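You operate a simulated robot arm through the tools that you are given. There is no shell and no other tool. Be economical: measure what you need, move in short steps, check, and stop when the job is done.

You are at the controls of a simulated two-armed robot. One attempt, no reset.

TASK
Dunk stained glass N6 clean in the rinse tub and pour in 50 ml from the green pitcher.
Fine: the glass stands on the mixing mat for it and ends there; the pitcher goes back where it was. Set down upright: what you pick out.

It is judged by the outcome, as a careful person would: the job done as asked, and still so three seconds after it is handed in. It fails if anything else is knocked over, pushed out of place, dropped, spilled or broken.

THE ROBOT
Two 6-joint arms with two-finger grippers on one trunk, on a base that drives. Base frame: it is fixed to the floor where the robot stands at the start and does not move with it; the origin is under the middle of the robot, x ahead of it, y to its left, z up; the surface under the hand at the start is at about z = 722. Units: mm, degrees, N and s.
The left shoulder is at the start at [70, 148, 1402], the right one opposite. With the tool pointing down near the work surface each hand reaches from about 280 to 580 mm from the robot's upright axis, wherever it stands, measured 20 degrees to its own side. Places, roughly: rinse tub [500, 500, 800]; top of the mixing mat [500, -100, 700]. Payload 2.45 kg a hand.
Tool frame (each hand has its own): the origin (TCP) lies between the finger pads and is the grasp point; the fingertips stand 30 mm ahead of it; z points along the fingers, y is the line along which they close. The gripper opens to 106 mm. The gripper's body begins 79 mm behind the TCP.
Orientation is that of the tool frame in the base frame, as a unit quaternion [w, x, y, z]. With the fingers straight down and closing along the base's y, the tool's x points along the base's -x, its y along +y and its z along -z.

THE INTERFACE
- The arms move only by the tool step_arm. It takes "left_targets", "right_targets" or both (then of equal length, played together; a hand with none holds still); each is a list of rows, each an object of numbers (a shift or turn left out is 0, a gripper value left out holds the last): "x", "y", "z": the shift along the tool's x, y, z in mm; "ax", "ay", "az": the turn, a rotation vector about the tool's x, y, z in degrees; "grip": the gripper command, from -1 (shut) to 1 (fully open), values between in proportion. In form: [{"x": .., "y": .., "z": .., "ax": .., "ay": .., "az": .., "grip": ..}, ...]. A call has 1 to 10 rows; each row is the pose to reach, as a shift and turn from the pose commanded when the call began, along the tool's axes at that moment. A row lasts 0.2 s, in which the tool goes at most 50 mm and 8.6 degrees; a call with a longer step from one row to the next is refused whole, and so is a gripper value outside its range. A pose out of reach is approached as far as the arm can. The call stops where the force on the tool passes 40 N (or 10 N more than at its start, if that is more) or the arm is blocked; 0.2 s more then pass. The fingers move at their own pace (about 72 mm/s each) and stop on an object; they squeeze with about 43 N. The grip force told is the motor's: it shows also when the fingers shut on nothing. Time passes only in rows, and 0.2 s behind the last, so rows that repeat a pose let the fingers close. The reply holds the time, the measured pose of the TCP, the force on the tool along the base axes, the opening and the grip force, in the units named above and with some noise, with the torque about the TCP (base axes, N m) and any sound that the robot's microphone picked up, and new pictures: "pictures" is both (left out), scene, wrist or none (wrist: the cameras of the hands that moved).
- Cameras (640 x 400 px; columns grow to the right, rows downward): "scene" is now at [117.7, 25, 1604]; the picture's right is [0.33, -0.94, -0.00], its down [-0.76, -0.27, -0.59] and it looks along [0.55, 0.20, -0.81] (base axes); focal length 275 px, centre (320, 200). "left" rides on the left gripper at [76, 2, -106] in its tool frame; the picture's right is [-0.02, 1.00, 0.00], its down [-0.78, -0.02, -0.62] and it looks along [-0.62, -0.01, 0.78] (tool axes); focal length 247 px, centre (320, 200). "right" rides on the right gripper at [76, -2, -106] in its tool frame; the picture's right is [0.02, 1.00, 0.00], its down [-0.78, 0.02, -0.62] and it looks along [-0.62, 0.01, 0.78] (tool axes); focal length 247 px, centre (320, 200).
- slide_trunk(by): slides the trunk up (or, below 0, down) by that many mm; the arms and the scene camera ride with it, the base frame stays. It gives what a move gives, with no picture.
- roll_base(legs): drives the robot by 1 to 6 legs, each [ahead, left, turn to the left] in mm, mm and degrees, along the robot's own axes; the way and the turn of a leg run together, so that a leg with both is an arc; at most 1500 mm and 180 degrees a leg. The arms and the cameras ride along, it lands a little off, and it stops where it bumps. It gives what a move gives, and a new picture of the scene camera.
- head_to(pan, tilt): turns the head with the scene camera to pan (to the left, within 86 degrees either way) and tilt (down, from -29 to 69), counted from straight ahead of the robot. It gives what a move gives, and a new picture of the scene camera.
- pixel_to_xyz(camera, pixels): for up to 12 pixels [column, row] of the newest picture of that camera ("zoom" is the newest enlarged one), the place [x, y, z] in the base frame of the surface seen there, good to about 2 mm. The clock stands still meanwhile.
- close_up(camera, box): a new picture of the part [left, top, right, bottom] of that camera's present view, enlarged. The clock stands still meanwhile.
- sign_off(): hands the job in; it is judged then, once.

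Keep the steps short. Do not move on a guess: measure, check each grasp and each placing, and mend mistakes. In all there are 80 turns and 260 pictures (those below and enlarged ones count). Leave the grippers open and the arms clear of the work at the hand-in unless told otherwise, and finish with a single line.

The tools are called after "Emit:" as a command line: name --argument value ..., lists and objects as JSON in quotes. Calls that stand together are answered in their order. step_arm: Moves the arms, as the interface text tells. Its arguments: {"type":"object","properties":{"left_targets":{"type":"array","items":{"type":"object","properties":{"x":{"type":"number"},"y":{"type":"number"},"z":{"type":"number"},"ax":{"type":"number"},"ay":{"type":"number"},"az":{"type":"number"},"grip":{"type":"number"}}}},"right_targets":{"type":"array","items":{"type":"object","properties":{"x":{"type":"number"},"y":{"type":"number"},"z":{"type":"number"},"ax":{"type":"number"},"ay":{"type":"number"},"az":{"type":"number"},"grip":{"type":"number"}}}},"pictures":{"type":"string","enum":["both","scene","wrist","none"]}},"required":[]} The other tools are called the same way: slide_trunk (by) slides the trunk up or down; roll_base (legs) drives the base; head_to (pan, tilt) turns the head that bears the scene camera; pixel_to_xyz (camera, pixels) gives the place of the surface under pixels of a picture; close_up (camera, box) takes an enlarged picture of a part of a camera's view; sign_off () hands the job in.

At the start:

```text
clock: 0.0
left_tcp_pos: [436.2, 274.0, 999.5]
left_tcp_rot: [0.0, 0.0, 1.0, 0.0]
left_wrist_force: [-0.2, 0.6, 0.2]
left_ft_torque: [0.02, 0.0, 0.01]
left_opening: 106.3
left_gripper_force: 0.1
right_tcp_pos: [596.8, -84.2, 999.3]
right_tcp_rot: [0.0, 0.0, 1.0, 0.0]
right_wrist_force: [-0.4, 1.3, 0.3]
right_ft_torque: [-0.02, 0.0, 0.02]
right_opening: 105.8
right_gripper_force: 0.0
trunk travel left (down, up): [-875.0, 65.0]
robot x, y, heading: [-1.9, -0.3, 0.1]
head pan, tilt: [19.5, 54.1]
```

scene: 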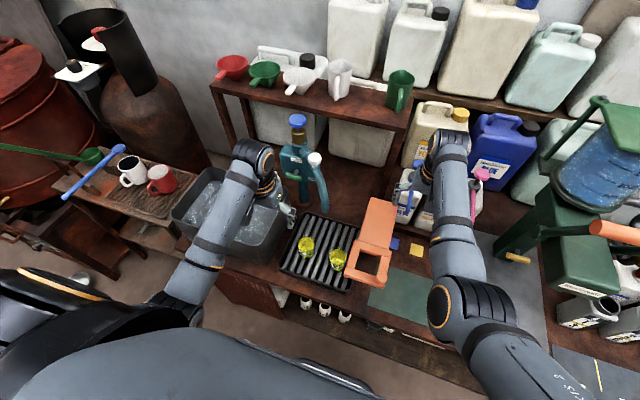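
right: 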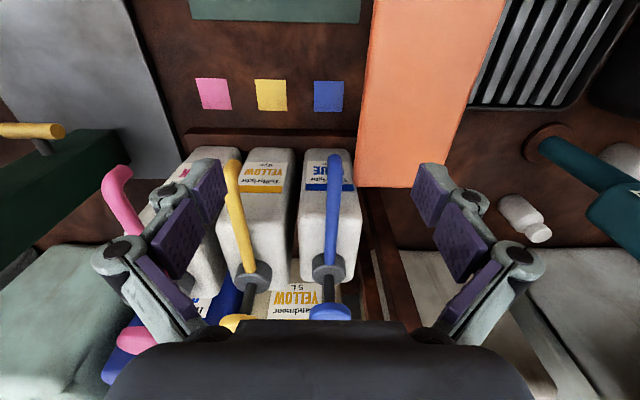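
left: 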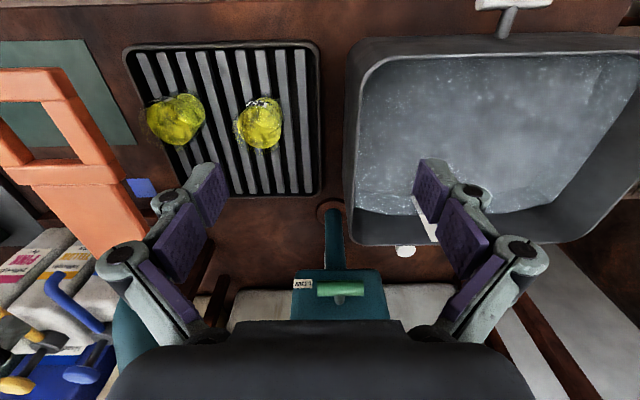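

I see two yellow-stained items on the rack, a rinse tub at left, a row of funnels/pitchers on the shelf, and a green mat. I'll take enlarged views to identify the glasses, the labels and the pitcher.

Emit:
close_up --camera "scene" --box '[260, 190, 460, 340]'

Emit:
close_up --camera "scene" --box '[200, 30, 440, 150]'

Emit:
close_up --camera "left" --box '[110, 30, 350, 200]'

Emit:
close_up --camera "scene" --box '[50, 120, 250, 260]'

```text
2.67 times, centred on (360, 265) of scene
```

zoom: 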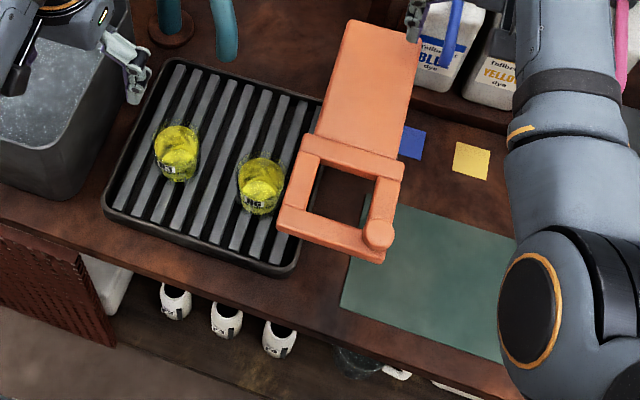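

```text
2.67 times, centred on (320, 90) of scene
```

zoom: 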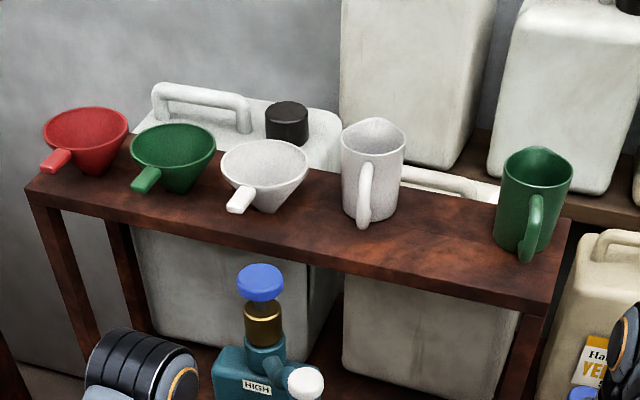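

```text
2.35 times, centred on (230, 115) of left
```

zoom: 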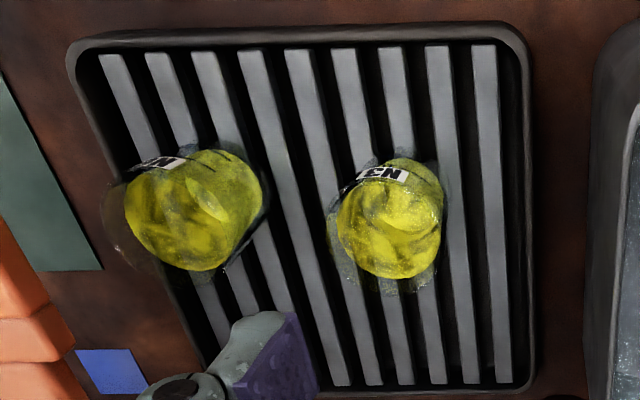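

```text
2.86 times, centred on (150, 190) of scene
```

zoom: 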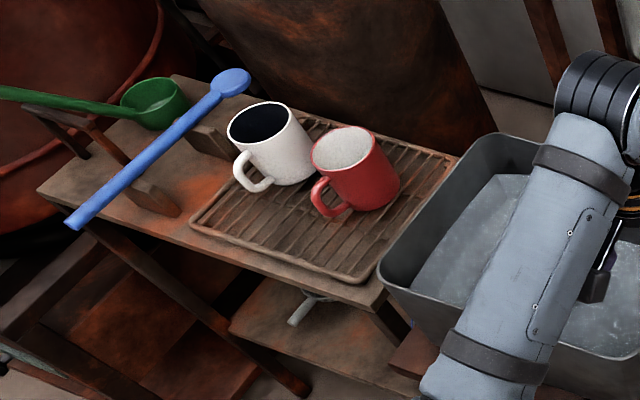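

Two glasses carry labels I can't read yet, and there are three small white pots beneath. I'll enlarge further.

Emit:
close_up --camera "scene" --box '[295, 230, 355, 275]'

Emit:
close_up --camera "left" --box '[140, 75, 220, 125]'

Emit:
close_up --camera "left" --box '[220, 75, 300, 125]'

Emit:
close_up --camera "scene" --box '[270, 280, 430, 380]'

```text
8.89 times, centred on (325, 252) of scene
```

zoom: 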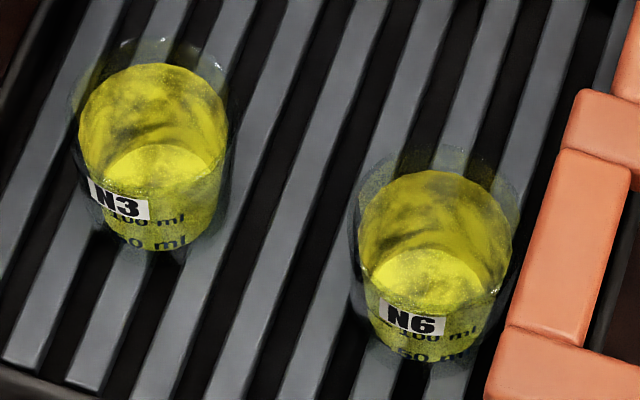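

```text
8.00 times, centred on (180, 100) of left
```

zoom: 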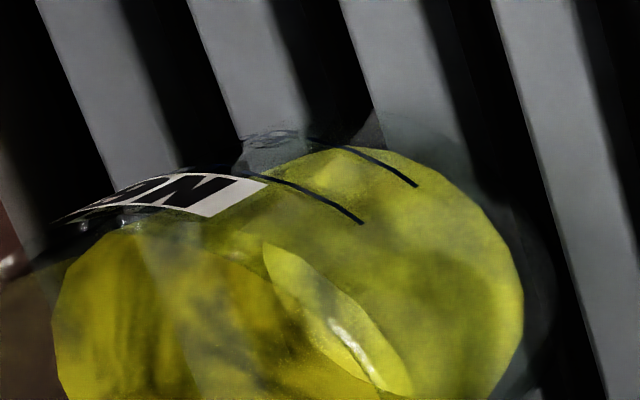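

```text
8.00 times, centred on (260, 100) of left
```

zoom: 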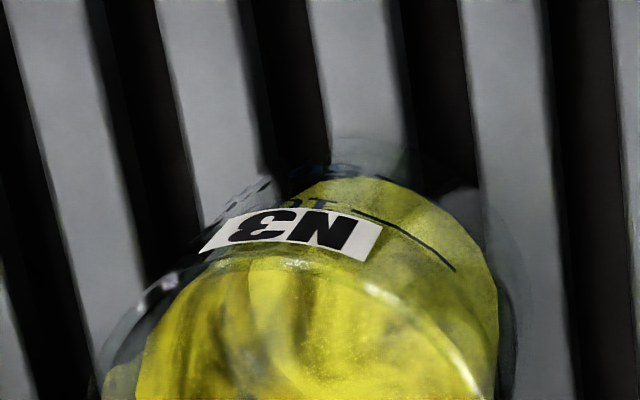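

```text
4.00 times, centred on (350, 330) of scene
```

zoom: 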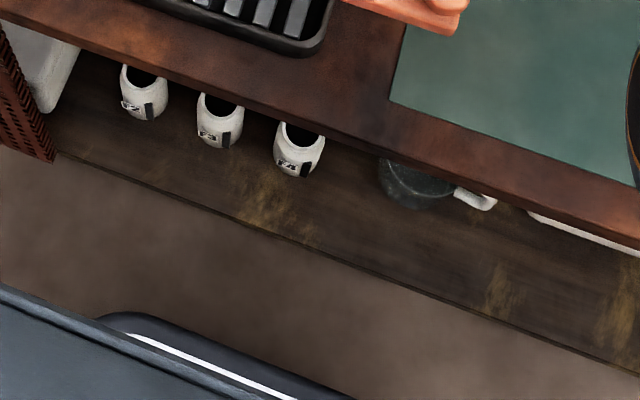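

N6 is the right-hand glass at scene (338,260); N3 is left. Measuring glass, mat, tub, orange object and green pitcher.

Emit:
pixel_to_xyz --camera "scene" --pixels '[[338, 265], [337, 271], [333, 252], [345, 252], [306, 247], [322, 262], [280, 270], [355, 292], [382, 236], [374, 257], [385, 278], [365, 255]]'

Emit:
pixel_to_xyz --camera "scene" --pixels '[[402, 275], [395, 258], [430, 285], [372, 300], [440, 330], [250, 215], [210, 175], [185, 215], [265, 255], [215, 225], [395, 245], [416, 250]]'

Emit:
pixel_to_xyz --camera "scene" --pixels '[[400, 72], [400, 85], [401, 105], [392, 90], [411, 80], [397, 125], [340, 62], [340, 90], [398, 112], [370, 100], [410, 118], [297, 122]]'

```text
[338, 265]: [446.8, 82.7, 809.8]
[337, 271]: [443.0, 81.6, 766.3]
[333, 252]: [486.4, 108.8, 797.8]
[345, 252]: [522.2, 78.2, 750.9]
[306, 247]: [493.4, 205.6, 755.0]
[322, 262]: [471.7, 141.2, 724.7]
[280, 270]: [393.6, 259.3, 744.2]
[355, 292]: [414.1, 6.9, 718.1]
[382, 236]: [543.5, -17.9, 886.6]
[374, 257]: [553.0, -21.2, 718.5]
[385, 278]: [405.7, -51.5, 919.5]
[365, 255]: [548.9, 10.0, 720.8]
```

```text
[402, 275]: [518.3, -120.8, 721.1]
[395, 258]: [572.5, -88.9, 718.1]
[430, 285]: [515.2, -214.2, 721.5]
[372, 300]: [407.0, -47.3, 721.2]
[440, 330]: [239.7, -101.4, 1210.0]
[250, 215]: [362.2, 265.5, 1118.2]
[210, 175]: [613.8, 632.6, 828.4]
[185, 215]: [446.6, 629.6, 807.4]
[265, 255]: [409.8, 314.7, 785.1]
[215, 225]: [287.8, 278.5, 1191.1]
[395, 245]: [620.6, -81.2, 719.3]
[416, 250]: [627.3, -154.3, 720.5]
```

```text
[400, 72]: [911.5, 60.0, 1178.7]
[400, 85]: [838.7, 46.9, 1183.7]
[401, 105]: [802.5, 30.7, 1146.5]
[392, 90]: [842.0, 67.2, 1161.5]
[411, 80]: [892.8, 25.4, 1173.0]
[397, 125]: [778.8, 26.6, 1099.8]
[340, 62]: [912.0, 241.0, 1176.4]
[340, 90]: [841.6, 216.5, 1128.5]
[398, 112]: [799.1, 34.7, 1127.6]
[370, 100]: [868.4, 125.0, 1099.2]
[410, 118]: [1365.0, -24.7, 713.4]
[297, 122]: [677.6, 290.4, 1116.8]
```

The orange object seems tall (z ≈ 890–920) over the workspace. I'll map it and see the mat better from the wrist cameras.

Emit:
pixel_to_xyz --camera "right" --pixels '[[440, 20], [420, 100], [380, 175], [360, 170], [450, 170], [490, 40], [280, 10], [270, 20], [215, 93], [270, 95], [328, 95], [540, 150]]'

Emit:
pixel_to_xyz --camera "left" --pixels '[[30, 90], [60, 175], [90, 230], [80, 120], [20, 165], [60, 90], [340, 290], [335, 235], [360, 150], [500, 40], [400, 240], [560, 240]]'

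Emit:
close_up --camera "left" --box '[0, 30, 220, 330]'

Emit:
head_to --pan -10 --tilt 50

```text
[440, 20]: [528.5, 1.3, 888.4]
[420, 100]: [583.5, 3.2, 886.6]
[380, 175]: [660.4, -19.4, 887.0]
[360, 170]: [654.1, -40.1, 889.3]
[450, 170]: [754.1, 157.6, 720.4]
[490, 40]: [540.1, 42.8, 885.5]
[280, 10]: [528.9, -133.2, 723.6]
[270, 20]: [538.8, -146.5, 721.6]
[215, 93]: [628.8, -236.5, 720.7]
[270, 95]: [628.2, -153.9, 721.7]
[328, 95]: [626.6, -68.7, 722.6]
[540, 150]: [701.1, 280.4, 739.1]
```

```text
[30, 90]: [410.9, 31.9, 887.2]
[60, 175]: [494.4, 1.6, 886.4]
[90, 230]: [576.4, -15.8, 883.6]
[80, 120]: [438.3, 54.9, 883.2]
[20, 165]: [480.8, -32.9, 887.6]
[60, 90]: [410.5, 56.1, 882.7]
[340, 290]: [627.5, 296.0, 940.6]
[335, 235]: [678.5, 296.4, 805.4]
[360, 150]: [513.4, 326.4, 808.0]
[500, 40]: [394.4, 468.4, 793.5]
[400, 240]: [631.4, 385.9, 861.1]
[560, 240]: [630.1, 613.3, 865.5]
```

```text
1.33 times, centred on (110, 180) of left
```

zoom: 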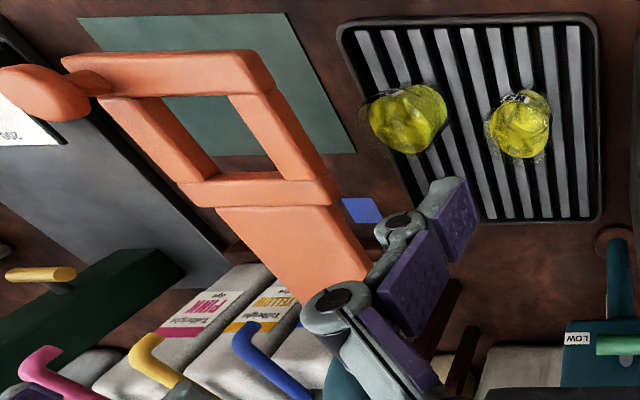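

```text
clock: 0.9
left_tcp_pos: [436.0, 274.6, 1000.7]
left_tcp_rot: [-0.001, 0.0, 1.0, -0.001]
left_wrist_force: [-0.6, 0.5, 0.3]
left_ft_torque: [0.0, -0.04, 0.03]
left_opening: 105.8
left_gripper_force: 0.1
right_tcp_pos: [596.9, -82.4, 999.6]
right_tcp_rot: [0.0, 0.0, 1.0, 0.0]
right_wrist_force: [0.0, -0.8, 0.8]
right_ft_torque: [-0.02, 0.01, 0.0]
right_opening: 105.8
right_gripper_force: 0.1
trunk travel left (down, up): [-875.0, 65.0]
robot x, y, heading: [0.8, 1.4, 0.1]
head pan, tilt: [-10.0, 50.0]
```

scene: 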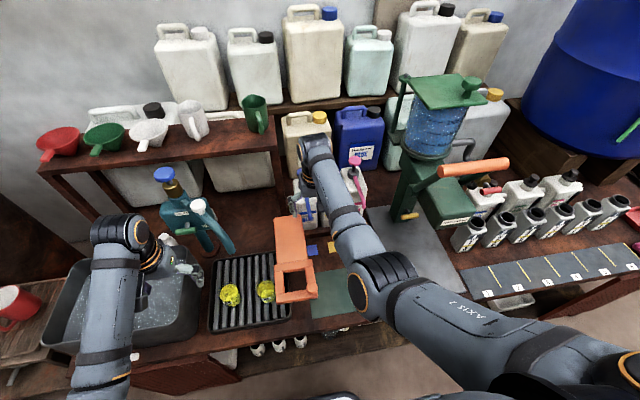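

The orange arm is a cantilever at z≈887. I'll enlarge it, plus the right-hand area.

Emit:
close_up --camera "scene" --box '[200, 180, 400, 320]'

Emit:
close_up --camera "scene" --box '[140, 80, 320, 200]'

```text
2.86 times, centred on (300, 250) of scene
```

zoom: 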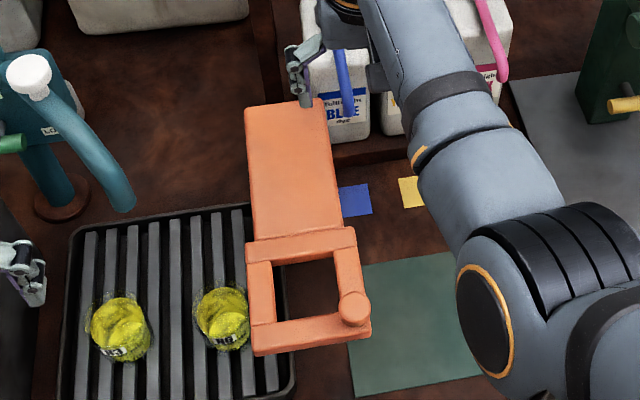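

```text
3.33 times, centred on (230, 140) of scene
```

zoom: 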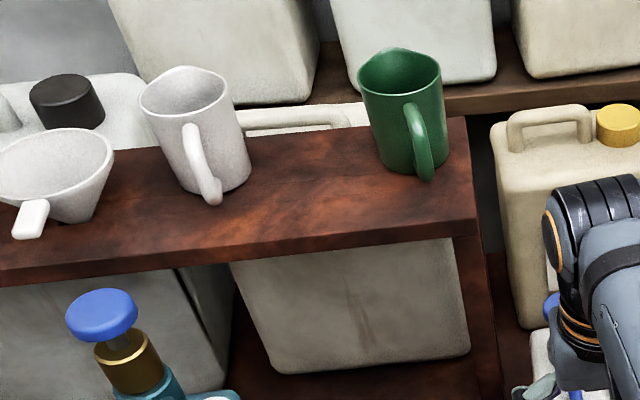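

N6's center is near (485, 83). The orange arm's edge is at y≈55, so I'll close along base x (gripper turned +90°, camera on the left side). I'll turn the left hand while moving a bit toward the glass at the same height.

Emit:
step_arm --left_targets '[{"x": -5, "y": -8, "az": 8.5}, {"x": -10, "y": -16, "az": 17}, {"x": -15, "y": -24, "az": 25.5}, {"x": -20, "y": -32, "az": 34}, {"x": -25, "y": -40, "az": 42.5}, {"x": -30, "y": -48, "az": 51}, {"x": -35, "y": -56, "az": 59.5}, {"x": -40, "y": -64, "az": 68}, {"x": -45, "y": -72, "az": 76.5}, {"x": -49, "y": -80, "az": 85}]' --pictures "both"

```text
clock: 3.1
left_tcp_pos: [485.7, 193.0, 999.8]
left_tcp_rot: [0.001, 0.676, 0.737, 0.0]
left_wrist_force: [-0.1, -0.3, 0.4]
left_ft_torque: [0.0, -0.01, 0.0]
left_opening: 105.9
left_gripper_force: 0.0
right_tcp_pos: [597.5, -82.9, 999.6]
right_tcp_rot: [0.0, 0.0, 1.0, 0.0]
right_wrist_force: [0.8, -0.9, -0.7]
right_ft_torque: [0.02, -0.02, -0.01]
right_opening: 106.0
right_gripper_force: 0.0
trunk travel left (down, up): [-875.0, 65.0]
robot x, y, heading: [-0.7, 3.2, 0.1]
head pan, tilt: [-10.0, 50.0]
```

scene: 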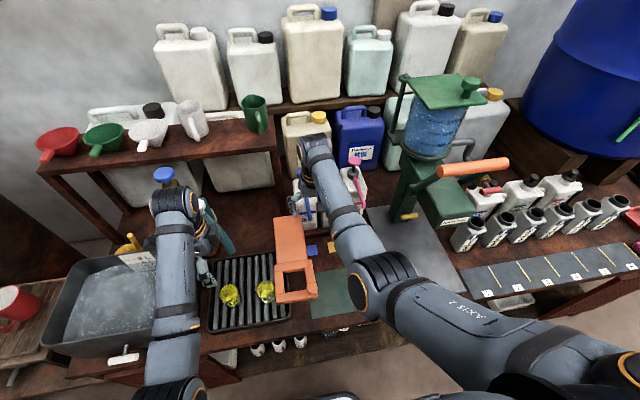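
left: 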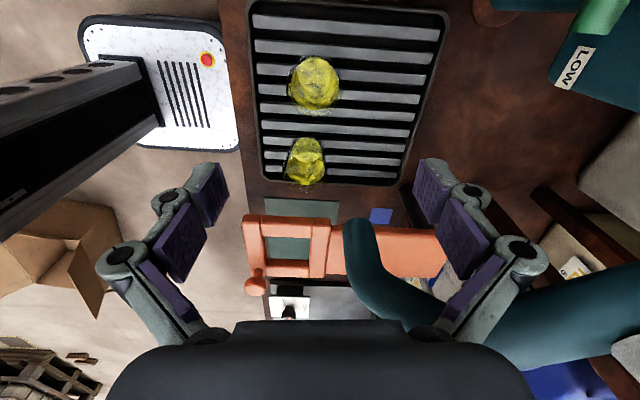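

A teal spout shows near the hand at left-cam (360,240). I'll measure it, and the glasses and orange arm from this view.

Emit:
pixel_to_xyz --camera "left" --pixels '[[358, 225], [365, 250], [400, 285], [440, 310], [550, 280], [305, 150], [305, 175], [290, 165], [322, 165], [306, 183], [315, 80], [270, 270]]'

Emit:
close_up --camera "left" --box '[240, 40, 400, 140]'

Emit:
close_up --camera "left" --box '[230, 130, 450, 320]'

Emit:
close_up --camera "scene" --box '[40, 160, 320, 360]'

```text
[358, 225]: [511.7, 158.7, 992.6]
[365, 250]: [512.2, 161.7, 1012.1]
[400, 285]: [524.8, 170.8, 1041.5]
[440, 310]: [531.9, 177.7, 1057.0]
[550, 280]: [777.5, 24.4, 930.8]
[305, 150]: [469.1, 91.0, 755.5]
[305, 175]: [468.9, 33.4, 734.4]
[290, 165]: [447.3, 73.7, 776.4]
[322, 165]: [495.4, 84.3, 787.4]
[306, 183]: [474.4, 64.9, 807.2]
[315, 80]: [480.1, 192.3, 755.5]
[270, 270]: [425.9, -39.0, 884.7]
```

```text
4.00 times, centred on (320, 90) of left
```

zoom: 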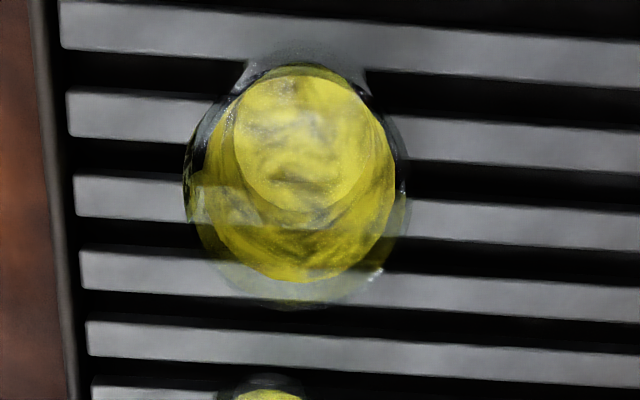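

```text
2.11 times, centred on (340, 225) of left
```

zoom: 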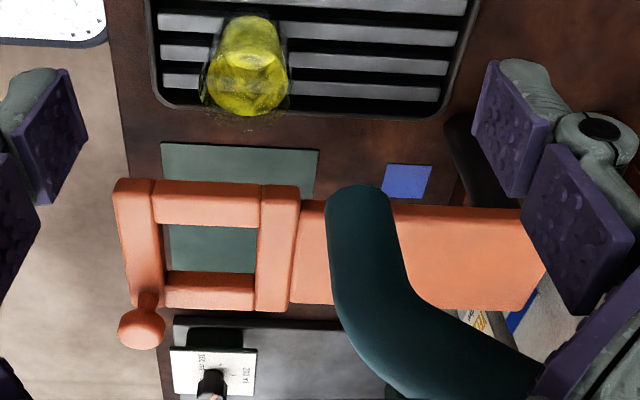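

```text
2.00 times, centred on (180, 260) of scene
```

zoom: 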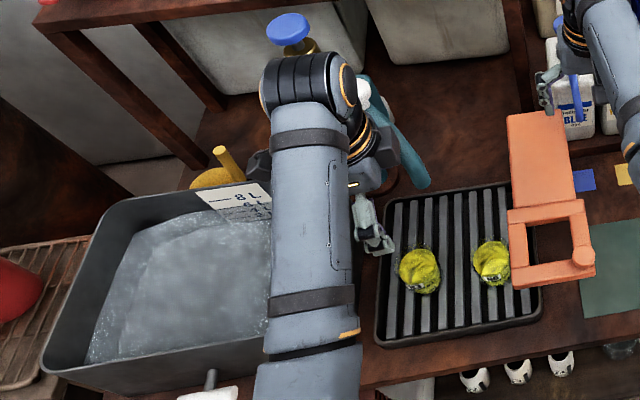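

The spout tip is at about (512,159,993), close to the open finger. I'll back the left hand away toward the robot (−x) before going lower.

Emit:
step_arm --left_targets '[{"x": 4, "y": -45}, {"x": 8, "y": -90}, {"x": 12, "y": -135}]' --pictures "both"

```text
clock: 3.9
left_tcp_pos: [347.4, 191.1, 1001.6]
left_tcp_rot: [0.0, 0.675, 0.738, 0.001]
left_wrist_force: [0.1, 0.0, 0.8]
left_ft_torque: [-0.01, -0.02, 0.02]
left_opening: 105.9
left_gripper_force: 0.0
right_tcp_pos: [595.8, -83.4, 999.9]
right_tcp_rot: [0.001, 0.0, 1.0, 0.0]
right_wrist_force: [0.0, 0.4, 0.1]
right_ft_torque: [0.01, -0.01, -0.01]
right_opening: 105.6
right_gripper_force: 0.1
trunk travel left (down, up): [-875.0, 65.0]
robot x, y, heading: [-3.2, -2.7, -0.1]
head pan, tilt: [-10.0, 50.0]
```

scene: 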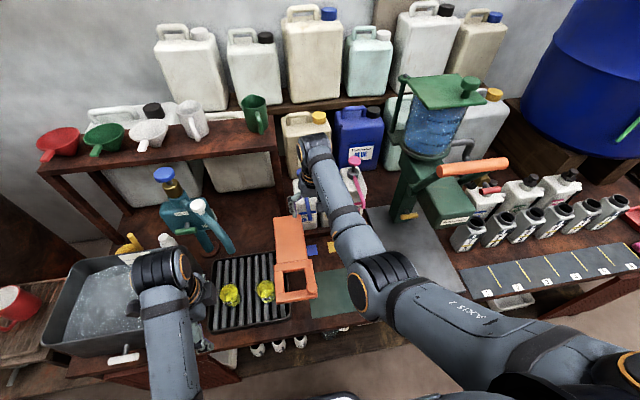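
left: 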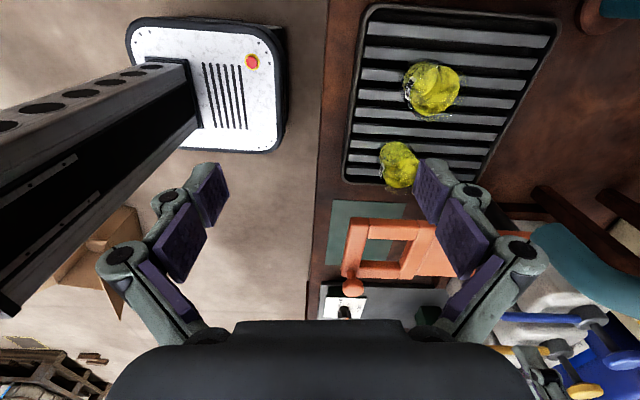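

Now the pump and rack are clear in the scene view; enlarging to map the glass, pump and tub.

Emit:
close_up --camera "scene" --box '[140, 160, 260, 260]'

Emit:
pixel_to_xyz --camera "scene" --pixels '[[198, 207], [208, 217], [220, 235], [230, 251], [165, 174], [190, 215], [120, 262], [90, 300], [120, 300], [120, 348], [75, 265], [50, 330]]'

Emit:
close_up --camera "scene" --box '[240, 265, 300, 310]'

Emit:
pixel_to_xyz --camera "zoom" --pixels '[[200, 150], [240, 200], [300, 200], [250, 260], [270, 280], [270, 150], [300, 150], [340, 200], [200, 220], [260, 120], [270, 300], [340, 260]]'

```text
4.00 times, centred on (200, 210) of scene
```

zoom: 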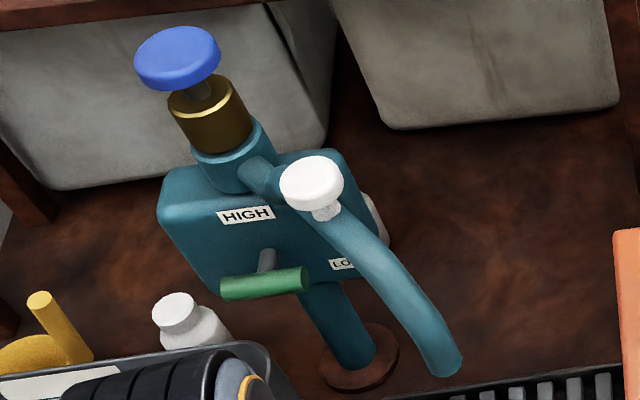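

```text
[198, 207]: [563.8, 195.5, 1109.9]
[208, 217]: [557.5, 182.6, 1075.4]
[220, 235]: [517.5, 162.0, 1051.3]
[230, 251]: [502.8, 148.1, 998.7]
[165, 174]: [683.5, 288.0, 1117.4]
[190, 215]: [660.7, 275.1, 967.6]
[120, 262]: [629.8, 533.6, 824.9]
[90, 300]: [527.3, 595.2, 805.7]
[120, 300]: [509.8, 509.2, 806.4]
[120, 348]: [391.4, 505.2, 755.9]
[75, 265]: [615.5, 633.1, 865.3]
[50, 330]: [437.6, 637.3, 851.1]
```

```text
8.89 times, centred on (270, 288) of scene
```

zoom: 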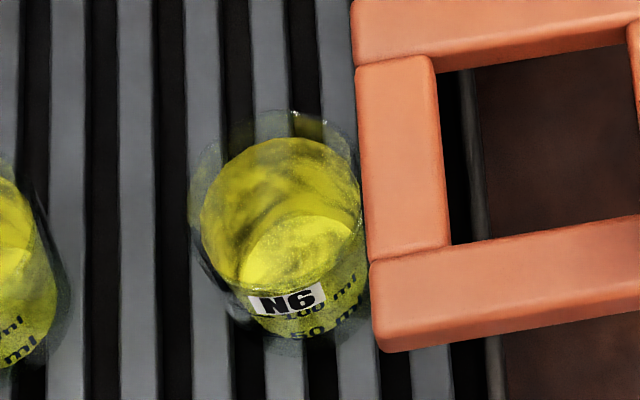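

```text
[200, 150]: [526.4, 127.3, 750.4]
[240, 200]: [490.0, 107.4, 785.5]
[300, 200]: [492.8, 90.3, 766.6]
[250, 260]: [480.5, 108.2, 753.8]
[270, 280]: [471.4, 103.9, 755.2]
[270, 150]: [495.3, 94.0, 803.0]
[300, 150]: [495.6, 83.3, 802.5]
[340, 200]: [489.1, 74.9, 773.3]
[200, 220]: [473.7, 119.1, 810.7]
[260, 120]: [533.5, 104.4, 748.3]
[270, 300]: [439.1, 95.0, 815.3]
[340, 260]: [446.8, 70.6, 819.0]
```

I need the bulk of the wrist, since the spout tip (503,148,~990) will be beside it when the hand is low. Measuring the wrist surface in the scene view.

Emit:
pixel_to_xyz --camera "scene" --pixels '[[135, 275], [150, 265], [165, 262], [180, 265], [190, 275], [195, 285], [165, 280], [170, 300], [180, 252], [200, 300], [205, 320], [150, 250]]'

Emit:
close_up --camera "scene" --box '[120, 240, 230, 380]'

```text
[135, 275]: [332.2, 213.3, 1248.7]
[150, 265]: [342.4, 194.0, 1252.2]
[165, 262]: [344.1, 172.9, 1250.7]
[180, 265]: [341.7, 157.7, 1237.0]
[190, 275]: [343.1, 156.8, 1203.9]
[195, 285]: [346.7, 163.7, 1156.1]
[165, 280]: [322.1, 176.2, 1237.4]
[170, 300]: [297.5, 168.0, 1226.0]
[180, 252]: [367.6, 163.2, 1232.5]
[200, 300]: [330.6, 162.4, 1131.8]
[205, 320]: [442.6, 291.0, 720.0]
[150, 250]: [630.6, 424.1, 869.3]
```

```text
2.86 times, centred on (175, 310) of scene
```

zoom: 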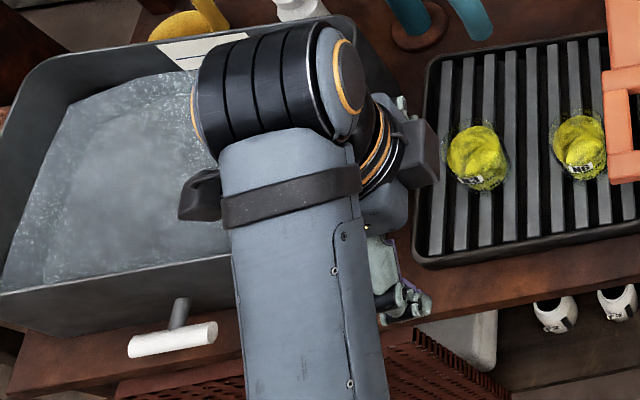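

Wrist bulk is about ±40 mm, so I'll lean the tool 10° so that the wrist sits away from the spout (toward −y, above the orange arm). Moving to a pre-grasp above N6.

Emit:
step_arm --left_targets '[{"x": -40, "y": 8}, {"x": -80, "y": 15, "ay": 5, "az": 2.5}, {"x": -122, "y": 22, "ay": 10, "az": 5}, {"x": -125, "y": 55, "z": 14, "ay": 10, "az": 5}, {"x": -128, "y": 85, "z": 28, "ay": 10, "az": 5}, {"x": -130, "y": 111, "z": 41, "ay": 10, "az": 5}]'

```text
clock: 4.4
left_tcp_pos: [362.7, 233.2, 987.6]
left_tcp_rot: [-0.081, 0.685, 0.72, 0.075]
left_wrist_force: [-0.6, 1.0, -0.1]
left_ft_torque: [0.0, 0.02, -0.03]
left_opening: 105.9
left_gripper_force: 0.1
left hand out of reach, approached as far as the arm can: row 1, 2
right_tcp_pos: [596.7, -82.9, 998.7]
right_tcp_rot: [-0.001, 0.0, 1.0, 0.0]
right_wrist_force: [0.6, 1.1, 0.4]
right_ft_torque: [-0.03, 0.01, 0.0]
right_opening: 106.2
right_gripper_force: 0.1
trunk travel left (down, up): [-875.0, 65.0]
robot x, y, heading: [0.4, 2.7, -0.1]
head pan, tilt: [-10.0, 50.0]
stopped in row 2 (left hand): the arm was blocked; the commanded pose is now the measured one
```

scene: 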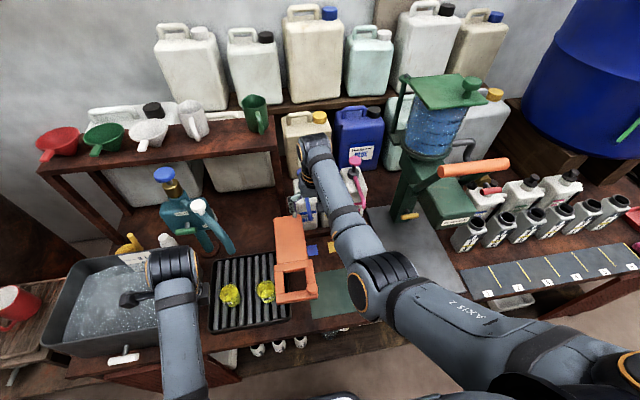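
left: 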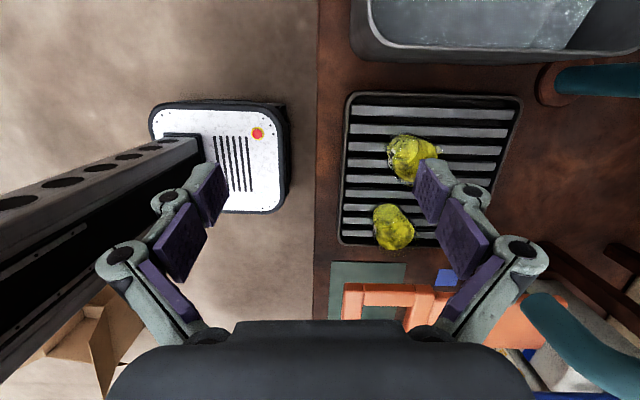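

The left arm is too folded there; the robot stands too far left-of-target. Shifting the base right ~100 mm would help, but a box is on the floor to the right. Measuring it first, with the robot's own base.

Emit:
pixel_to_xyz --camera "left" --pixels '[[110, 250], [130, 225], [120, 300], [135, 210], [80, 300], [180, 205], [160, 140], [280, 200], [270, 110], [60, 310], [230, 205], [300, 300]]'

Emit:
step_arm --right_targets '[{"x": 30, "z": -15}, {"x": 70, "z": -30}, {"x": 110, "z": -45}, {"x": 150, "z": -60}]' --pictures "both"

```text
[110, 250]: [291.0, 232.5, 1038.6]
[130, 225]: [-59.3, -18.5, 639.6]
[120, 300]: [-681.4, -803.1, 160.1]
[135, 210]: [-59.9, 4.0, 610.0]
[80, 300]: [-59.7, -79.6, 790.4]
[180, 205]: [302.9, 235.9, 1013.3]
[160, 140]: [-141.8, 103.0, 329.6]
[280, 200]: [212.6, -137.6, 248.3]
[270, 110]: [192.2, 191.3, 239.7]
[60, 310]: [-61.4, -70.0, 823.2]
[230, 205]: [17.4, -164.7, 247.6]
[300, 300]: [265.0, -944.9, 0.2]
```

```text
clock: 5.2
left_tcp_pos: [358.6, 231.1, 988.0]
left_tcp_rot: [-0.082, 0.685, 0.72, 0.076]
left_wrist_force: [0.0, -0.8, -0.1]
left_ft_torque: [0.04, -0.02, -0.01]
left_opening: 106.4
left_gripper_force: 0.0
right_tcp_pos: [522.2, -183.1, 1043.3]
right_tcp_rot: [0.02, 0.035, 0.996, -0.083]
right_wrist_force: [0.4, -0.1, 1.7]
right_ft_torque: [0.01, -0.02, 0.04]
right_opening: 106.0
right_gripper_force: 0.0
right hand out of reach, approached as far as the arm can: row 3
trunk travel left (down, up): [-875.0, 65.0]
robot x, y, heading: [-0.9, -1.8, 0.0]
head pan, tilt: [-10.0, 50.0]
stopped in row 3 (right hand): the arm was blocked; the commanded pose is now the measured one
```

scene: 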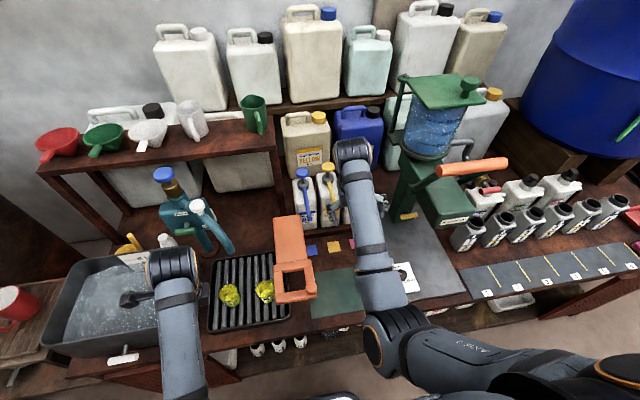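
right: 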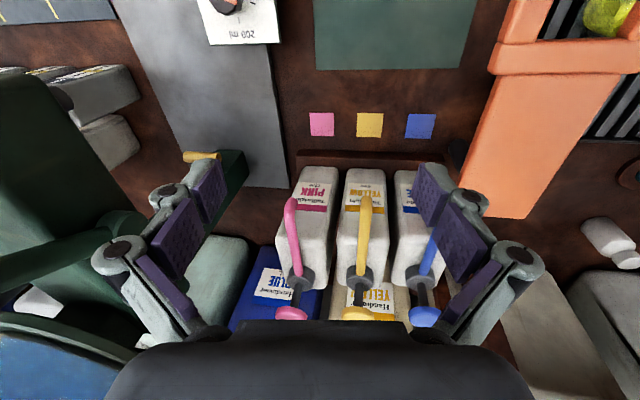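

The box is far. Before driving right, I check the green dispenser and its orange handle against the right hand, and free space to the right.

Emit:
pixel_to_xyz --camera "scene" --pixels '[[405, 215], [425, 200], [440, 172], [500, 163], [450, 215], [470, 220], [405, 190], [402, 275], [355, 245], [352, 195], [520, 290], [395, 150]]'

Emit:
pixel_to_xyz --camera "right" --pixels '[[60, 200], [200, 156], [70, 180], [120, 200], [100, 250], [290, 210], [360, 210], [430, 240], [235, 20], [315, 65], [470, 5], [180, 185]]'

```text
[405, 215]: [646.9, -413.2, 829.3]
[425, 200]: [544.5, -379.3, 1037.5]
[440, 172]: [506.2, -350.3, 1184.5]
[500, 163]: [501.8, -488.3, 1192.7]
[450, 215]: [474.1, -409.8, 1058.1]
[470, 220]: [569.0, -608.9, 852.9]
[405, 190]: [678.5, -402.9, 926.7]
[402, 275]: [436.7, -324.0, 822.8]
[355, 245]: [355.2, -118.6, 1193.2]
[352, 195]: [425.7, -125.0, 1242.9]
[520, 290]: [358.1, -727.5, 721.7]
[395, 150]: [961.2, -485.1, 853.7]
```

```text
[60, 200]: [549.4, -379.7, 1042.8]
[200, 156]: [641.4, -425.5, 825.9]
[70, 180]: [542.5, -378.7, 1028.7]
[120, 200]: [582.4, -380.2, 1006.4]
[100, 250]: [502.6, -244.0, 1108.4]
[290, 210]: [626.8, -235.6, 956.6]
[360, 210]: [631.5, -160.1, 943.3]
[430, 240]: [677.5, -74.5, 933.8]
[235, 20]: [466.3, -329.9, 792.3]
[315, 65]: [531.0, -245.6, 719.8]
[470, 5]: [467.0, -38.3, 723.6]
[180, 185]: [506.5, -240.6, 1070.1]
```

The right hand mustn't go right near the dispenser (y≤−375), so no base drive. Instead I go lower directly with the left hand toward (469,71,943), on a diagonal clear of the spout.

Emit:
step_arm --left_targets '[{"x": -34, "y": 20, "z": 2}, {"x": -68, "y": 41, "z": 3}, {"x": -102, "y": 61, "z": 4}, {"x": -137, "y": 82, "z": 6}, {"x": -171, "y": 102, "z": 7}]'

```text
clock: 5.8
left_tcp_pos: [391.3, 262.0, 969.0]
left_tcp_rot: [-0.154, 0.679, 0.704, 0.141]
left_wrist_force: [-0.9, -0.1, 0.7]
left_ft_torque: [0.03, -0.01, -0.01]
left_opening: 106.0
left_gripper_force: 0.0
left hand out of reach, approached as far as the arm can: row 2
right_tcp_pos: [523.9, -183.5, 1043.2]
right_tcp_rot: [0.019, 0.035, 0.996, -0.084]
right_wrist_force: [-0.5, -1.2, -0.6]
right_ft_torque: [0.0, -0.02, 0.01]
right_opening: 105.7
right_gripper_force: 0.0
trunk travel left (down, up): [-875.0, 65.0]
robot x, y, heading: [-2.9, 2.3, -0.2]
head pan, tilt: [-10.0, 50.0]
stopped in row 2 (left hand): the arm was blocked; the commanded pose is now the measured one
```

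scene: 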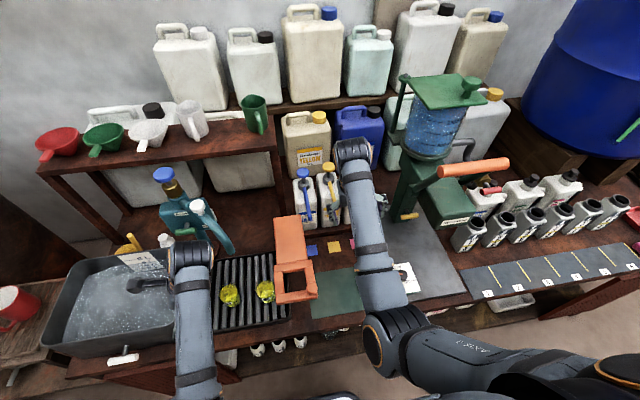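
left: 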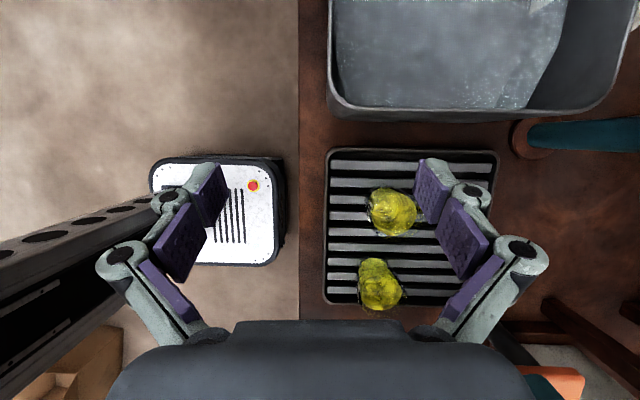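

The left arm cannot reach inward of its shoulder; turning the robot right ~20° will put N6 on the left arm's good side. First I fold the right hand back and outward to (380,−260,1000) to clear the dispenser.

Emit:
step_arm --right_targets '[{"x": 35, "y": -20, "z": 13}, {"x": 70, "y": -40, "z": 26}, {"x": 105, "y": -60, "z": 39}, {"x": 139, "y": -79, "z": 51}]' --pictures "scene"

```text
clock: 6.8
left_tcp_pos: [389.5, 259.8, 970.3]
left_tcp_rot: [-0.154, 0.679, 0.704, 0.141]
left_wrist_force: [-0.4, -0.1, -0.5]
left_ft_torque: [-0.01, -0.03, -0.02]
left_opening: 106.0
left_gripper_force: 0.1
right_tcp_pos: [377.4, -262.8, 1002.1]
right_tcp_rot: [0.021, 0.035, 0.996, -0.083]
right_wrist_force: [-0.6, -0.6, 0.7]
right_ft_torque: [0.01, 0.0, -0.03]
right_opening: 106.2
right_gripper_force: 0.1
trunk travel left (down, up): [-875.0, 65.0]
robot x, y, heading: [1.3, 0.8, 0.2]
head pan, tilt: [-10.0, 50.0]
```

scene: 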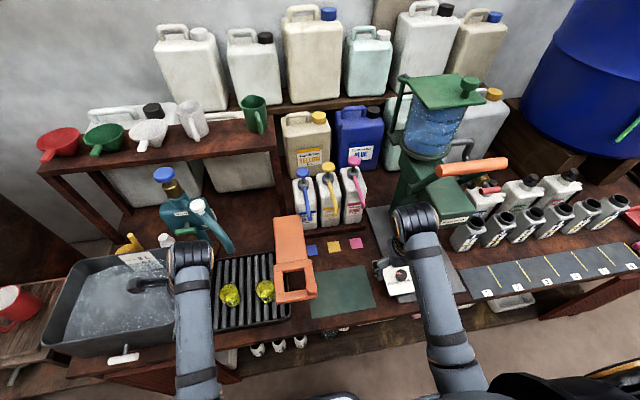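

Base shift right 150 mm keeps everything clear now (right hand would be at (377,−412), dispenser front at x≥474).

Emit:
roll_base --legs '[[0, -150, 0]]'

```text
clock: 8.2
left_tcp_pos: [390.6, 113.2, 967.6]
left_tcp_rot: [-0.153, 0.679, 0.704, 0.139]
left_wrist_force: [0.2, 0.5, 0.2]
left_ft_torque: [-0.03, 0.0, 0.0]
left_opening: 105.6
left_gripper_force: 0.0
right_tcp_pos: [379.8, -409.1, 1003.1]
right_tcp_rot: [0.02, 0.036, 0.996, -0.085]
right_wrist_force: [-0.7, -0.1, 0.7]
right_ft_torque: [0.0, 0.0, -0.02]
right_opening: 106.0
right_gripper_force: 0.1
trunk travel left (down, up): [-875.0, 65.0]
robot x, y, heading: [-2.6, -148.2, -0.2]
head pan, tilt: [-10.0, 50.0]
```

scene: 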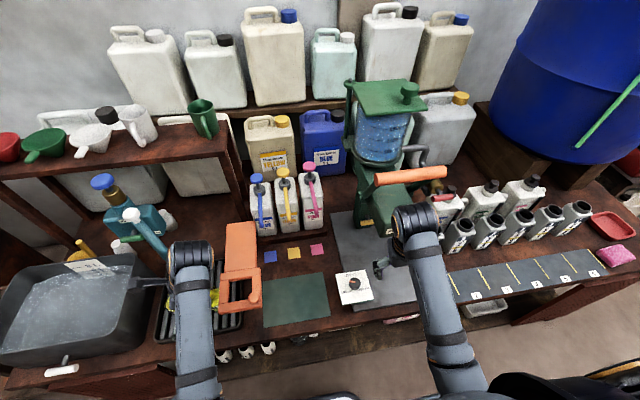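

Now move the left hand to pre-grasp (469,75,925), reducing the lean to 10°.

Emit:
step_arm --left_targets '[{"x": -18, "y": 20, "z": 5, "ay": -5}, {"x": -36, "y": 48, "z": 13, "ay": -10}, {"x": -54, "y": 77, "z": 22, "ay": -14}]'

```text
clock: 9.0
left_tcp_pos: [470.0, 74.0, 924.9]
left_tcp_rot: [-0.066, 0.691, 0.718, 0.056]
left_wrist_force: [0.3, -0.6, -1.0]
left_ft_torque: [-0.01, 0.03, -0.01]
left_opening: 106.0
left_gripper_force: 0.1
right_tcp_pos: [380.1, -412.6, 1001.1]
right_tcp_rot: [0.019, 0.035, 0.996, -0.083]
right_wrist_force: [0.2, -0.3, 0.7]
right_ft_torque: [-0.01, 0.01, 0.01]
right_opening: 105.9
right_gripper_force: 0.1
trunk travel left (down, up): [-875.0, 65.0]
robot x, y, heading: [-2.0, -150.9, 0.1]
head pan, tilt: [-10.0, 50.0]
```

scene: 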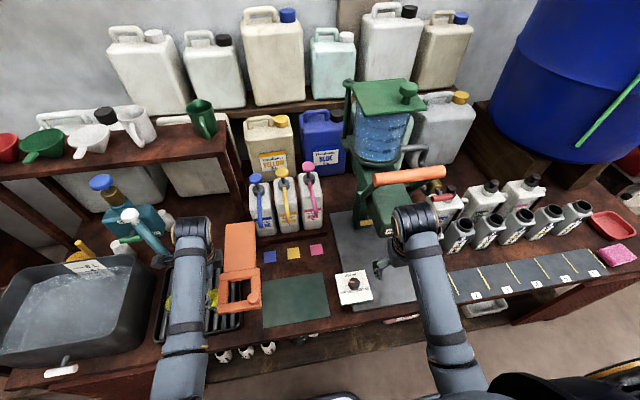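
left: 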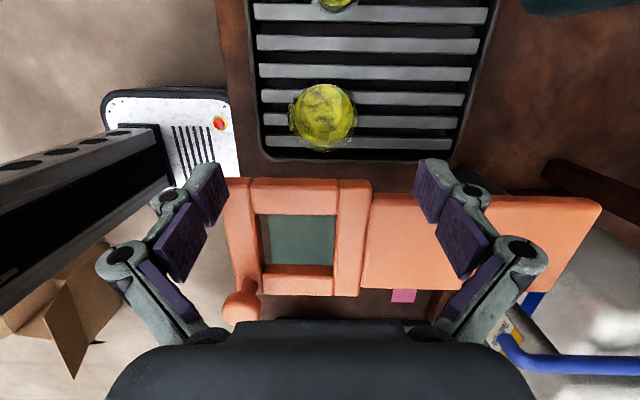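

The glass lies right on the tool axis, at left-cam (324,118). Enlarging to measure its centre more exactly.

Emit:
close_up --camera "left" --box '[280, 70, 370, 160]'

Emit:
pixel_to_xyz --camera "left" --pixels '[[324, 148], [324, 140], [293, 118], [296, 110], [355, 118], [352, 110], [324, 90], [324, 86], [324, 118], [324, 105], [362, 118], [287, 118]]'

```text
4.44 times, centred on (325, 115) of left
```

zoom: 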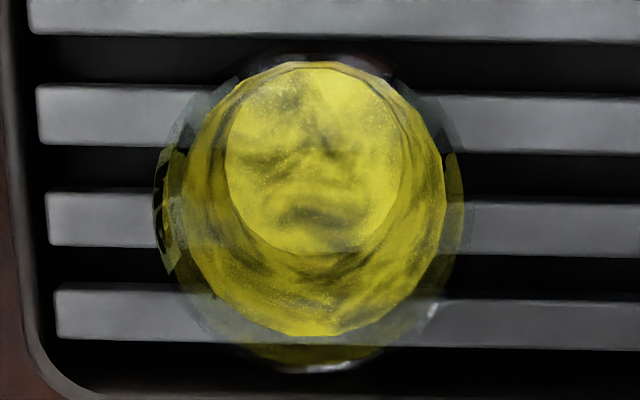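

```text
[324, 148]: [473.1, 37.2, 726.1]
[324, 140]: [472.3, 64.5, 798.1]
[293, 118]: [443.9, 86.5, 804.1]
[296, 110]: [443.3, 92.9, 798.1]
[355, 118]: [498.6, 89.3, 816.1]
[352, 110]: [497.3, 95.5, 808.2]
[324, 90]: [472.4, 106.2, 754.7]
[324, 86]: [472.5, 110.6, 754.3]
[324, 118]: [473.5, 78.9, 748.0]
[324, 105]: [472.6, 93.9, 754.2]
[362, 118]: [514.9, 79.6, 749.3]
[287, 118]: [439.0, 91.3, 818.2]
```

Glass centre ≈ (471.5, 91), outer radius ≈32, rim z ≈828. Descending along the tool axis to TCP (471.5,91,806), no closing yet.

Emit:
step_arm --left_targets '[{"x": -1, "y": 3, "z": 30}, {"x": -2, "y": 3.5, "z": 60}, {"x": -3, "y": 3.5, "z": 90}, {"x": -3.8, "y": 3.5, "z": 120}]'

```text
clock: 10.0
left_tcp_pos: [473.1, 89.9, 811.7]
left_tcp_rot: [-0.063, 0.69, 0.718, 0.061]
left_wrist_force: [-4.1, 3.3, 28.6]
left_ft_torque: [-1.27, -0.22, 0.42]
left_opening: 106.0
left_gripper_force: 0.0
right_tcp_pos: [376.1, -411.3, 1004.5]
right_tcp_rot: [0.021, 0.035, 0.996, -0.083]
right_wrist_force: [0.2, -0.4, 0.0]
right_ft_torque: [-0.01, -0.02, -0.05]
right_opening: 106.0
right_gripper_force: 0.0
trunk travel left (down, up): [-875.0, 65.0]
robot x, y, heading: [1.8, -146.6, 0.0]
head pan, tilt: [-10.0, 50.0]
```

scene: 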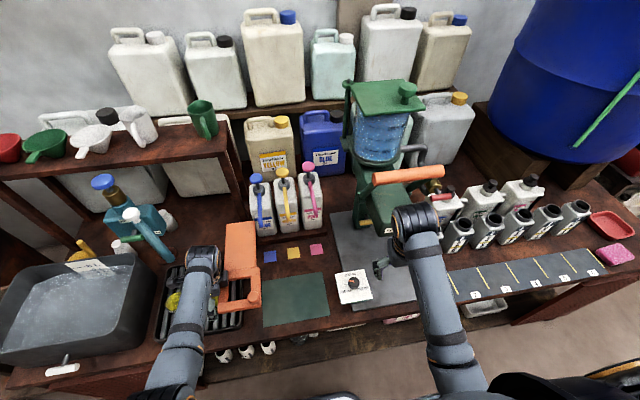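
left: 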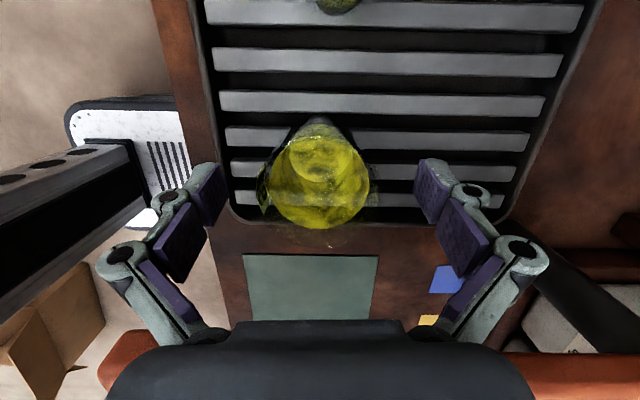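

28 N up with torque says the palm touches the orange arm on its −y side. I back up 8 mm right away.

Emit:
step_arm --left_targets '[{"z": -7}, {"z": -14}]'

Emit:
close_up --camera "scene" --box '[150, 200, 350, 340]'

```text
clock: 10.6
left_tcp_pos: [470.1, 86.7, 819.6]
left_tcp_rot: [-0.067, 0.691, 0.717, 0.056]
left_wrist_force: [-0.2, 0.2, 0.8]
left_ft_torque: [0.02, -0.02, 0.0]
left_opening: 106.1
left_gripper_force: 0.0
right_tcp_pos: [378.8, -412.5, 1002.4]
right_tcp_rot: [0.02, 0.035, 0.996, -0.083]
right_wrist_force: [-0.9, 0.1, -0.1]
right_ft_torque: [0.0, -0.02, -0.03]
right_opening: 106.4
right_gripper_force: 0.0
trunk travel left (down, up): [-875.0, 65.0]
robot x, y, heading: [1.5, -154.4, -0.0]
head pan, tilt: [-10.0, 50.0]
```

scene: 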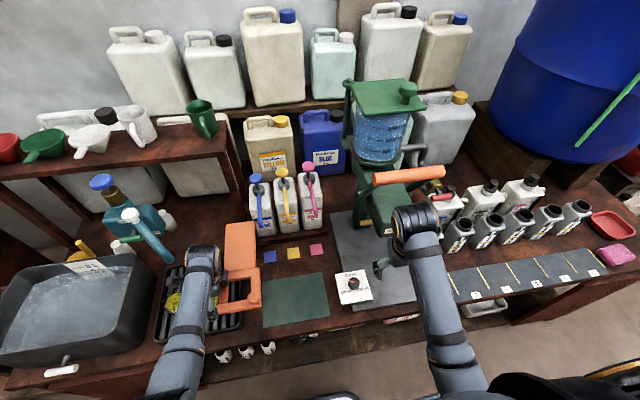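
left: 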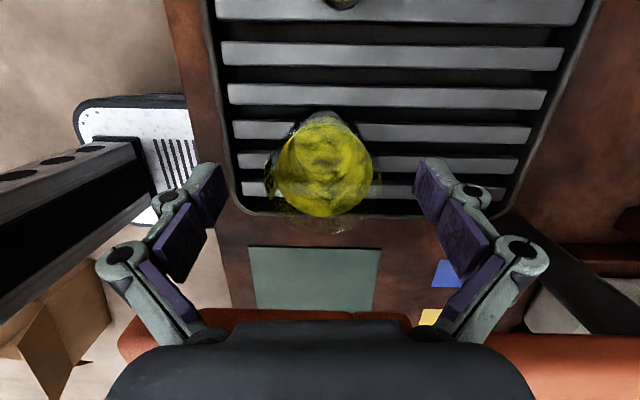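

```text
2.86 times, centred on (250, 270) of scene
```

zoom: 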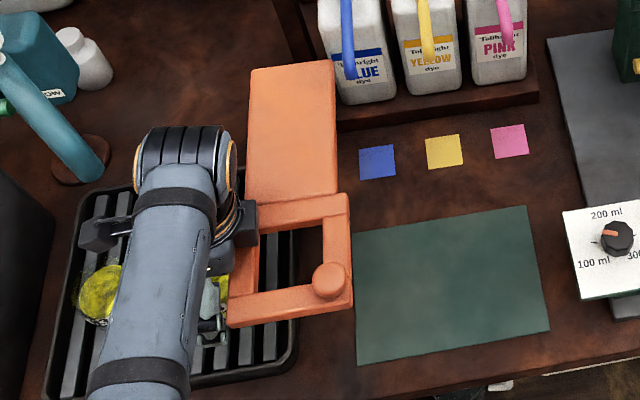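

Contact is gone and the orange arm is unmoved. From here the pads overlap the glass ~38 mm; I adjust 4 mm toward the glass centre and close.

Emit:
step_arm --left_targets '[{"x": 4, "y": 1.5, "z": 1}, {"x": 4, "y": 1.5, "z": 1, "grip": -1}, {"x": 4, "y": 1.5, "z": 1, "grip": -1}, {"x": 4, "y": 1.5, "z": 1, "grip": -1}, {"x": 4, "y": 1.5, "z": 1, "grip": -1}]' --pictures "wrist"

```text
clock: 11.8
left_tcp_pos: [472.3, 91.4, 820.3]
left_tcp_rot: [-0.066, 0.692, 0.717, 0.057]
left_wrist_force: [-0.2, -0.9, 1.5]
left_ft_torque: [-0.04, -0.06, -0.01]
left_opening: 59.0
left_gripper_force: 43.3
right_tcp_pos: [379.7, -411.5, 1003.3]
right_tcp_rot: [0.02, 0.035, 0.996, -0.084]
right_wrist_force: [0.7, 0.8, 1.0]
right_ft_torque: [0.01, 0.01, 0.0]
right_opening: 105.9
right_gripper_force: 0.0
trunk travel left (down, up): [-875.0, 65.0]
robot x, y, heading: [7.8, -151.6, 0.3]
head pan, tilt: [-10.0, 50.0]
```

left: 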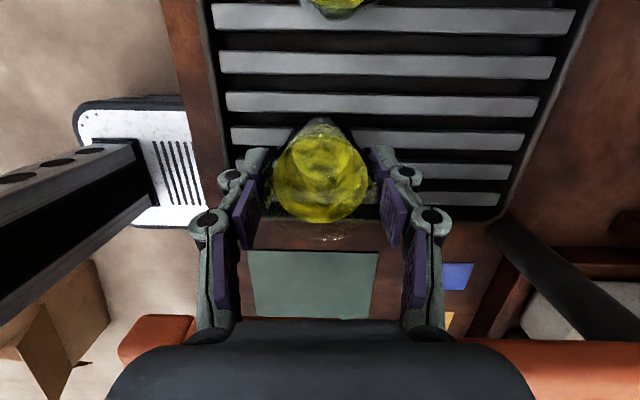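

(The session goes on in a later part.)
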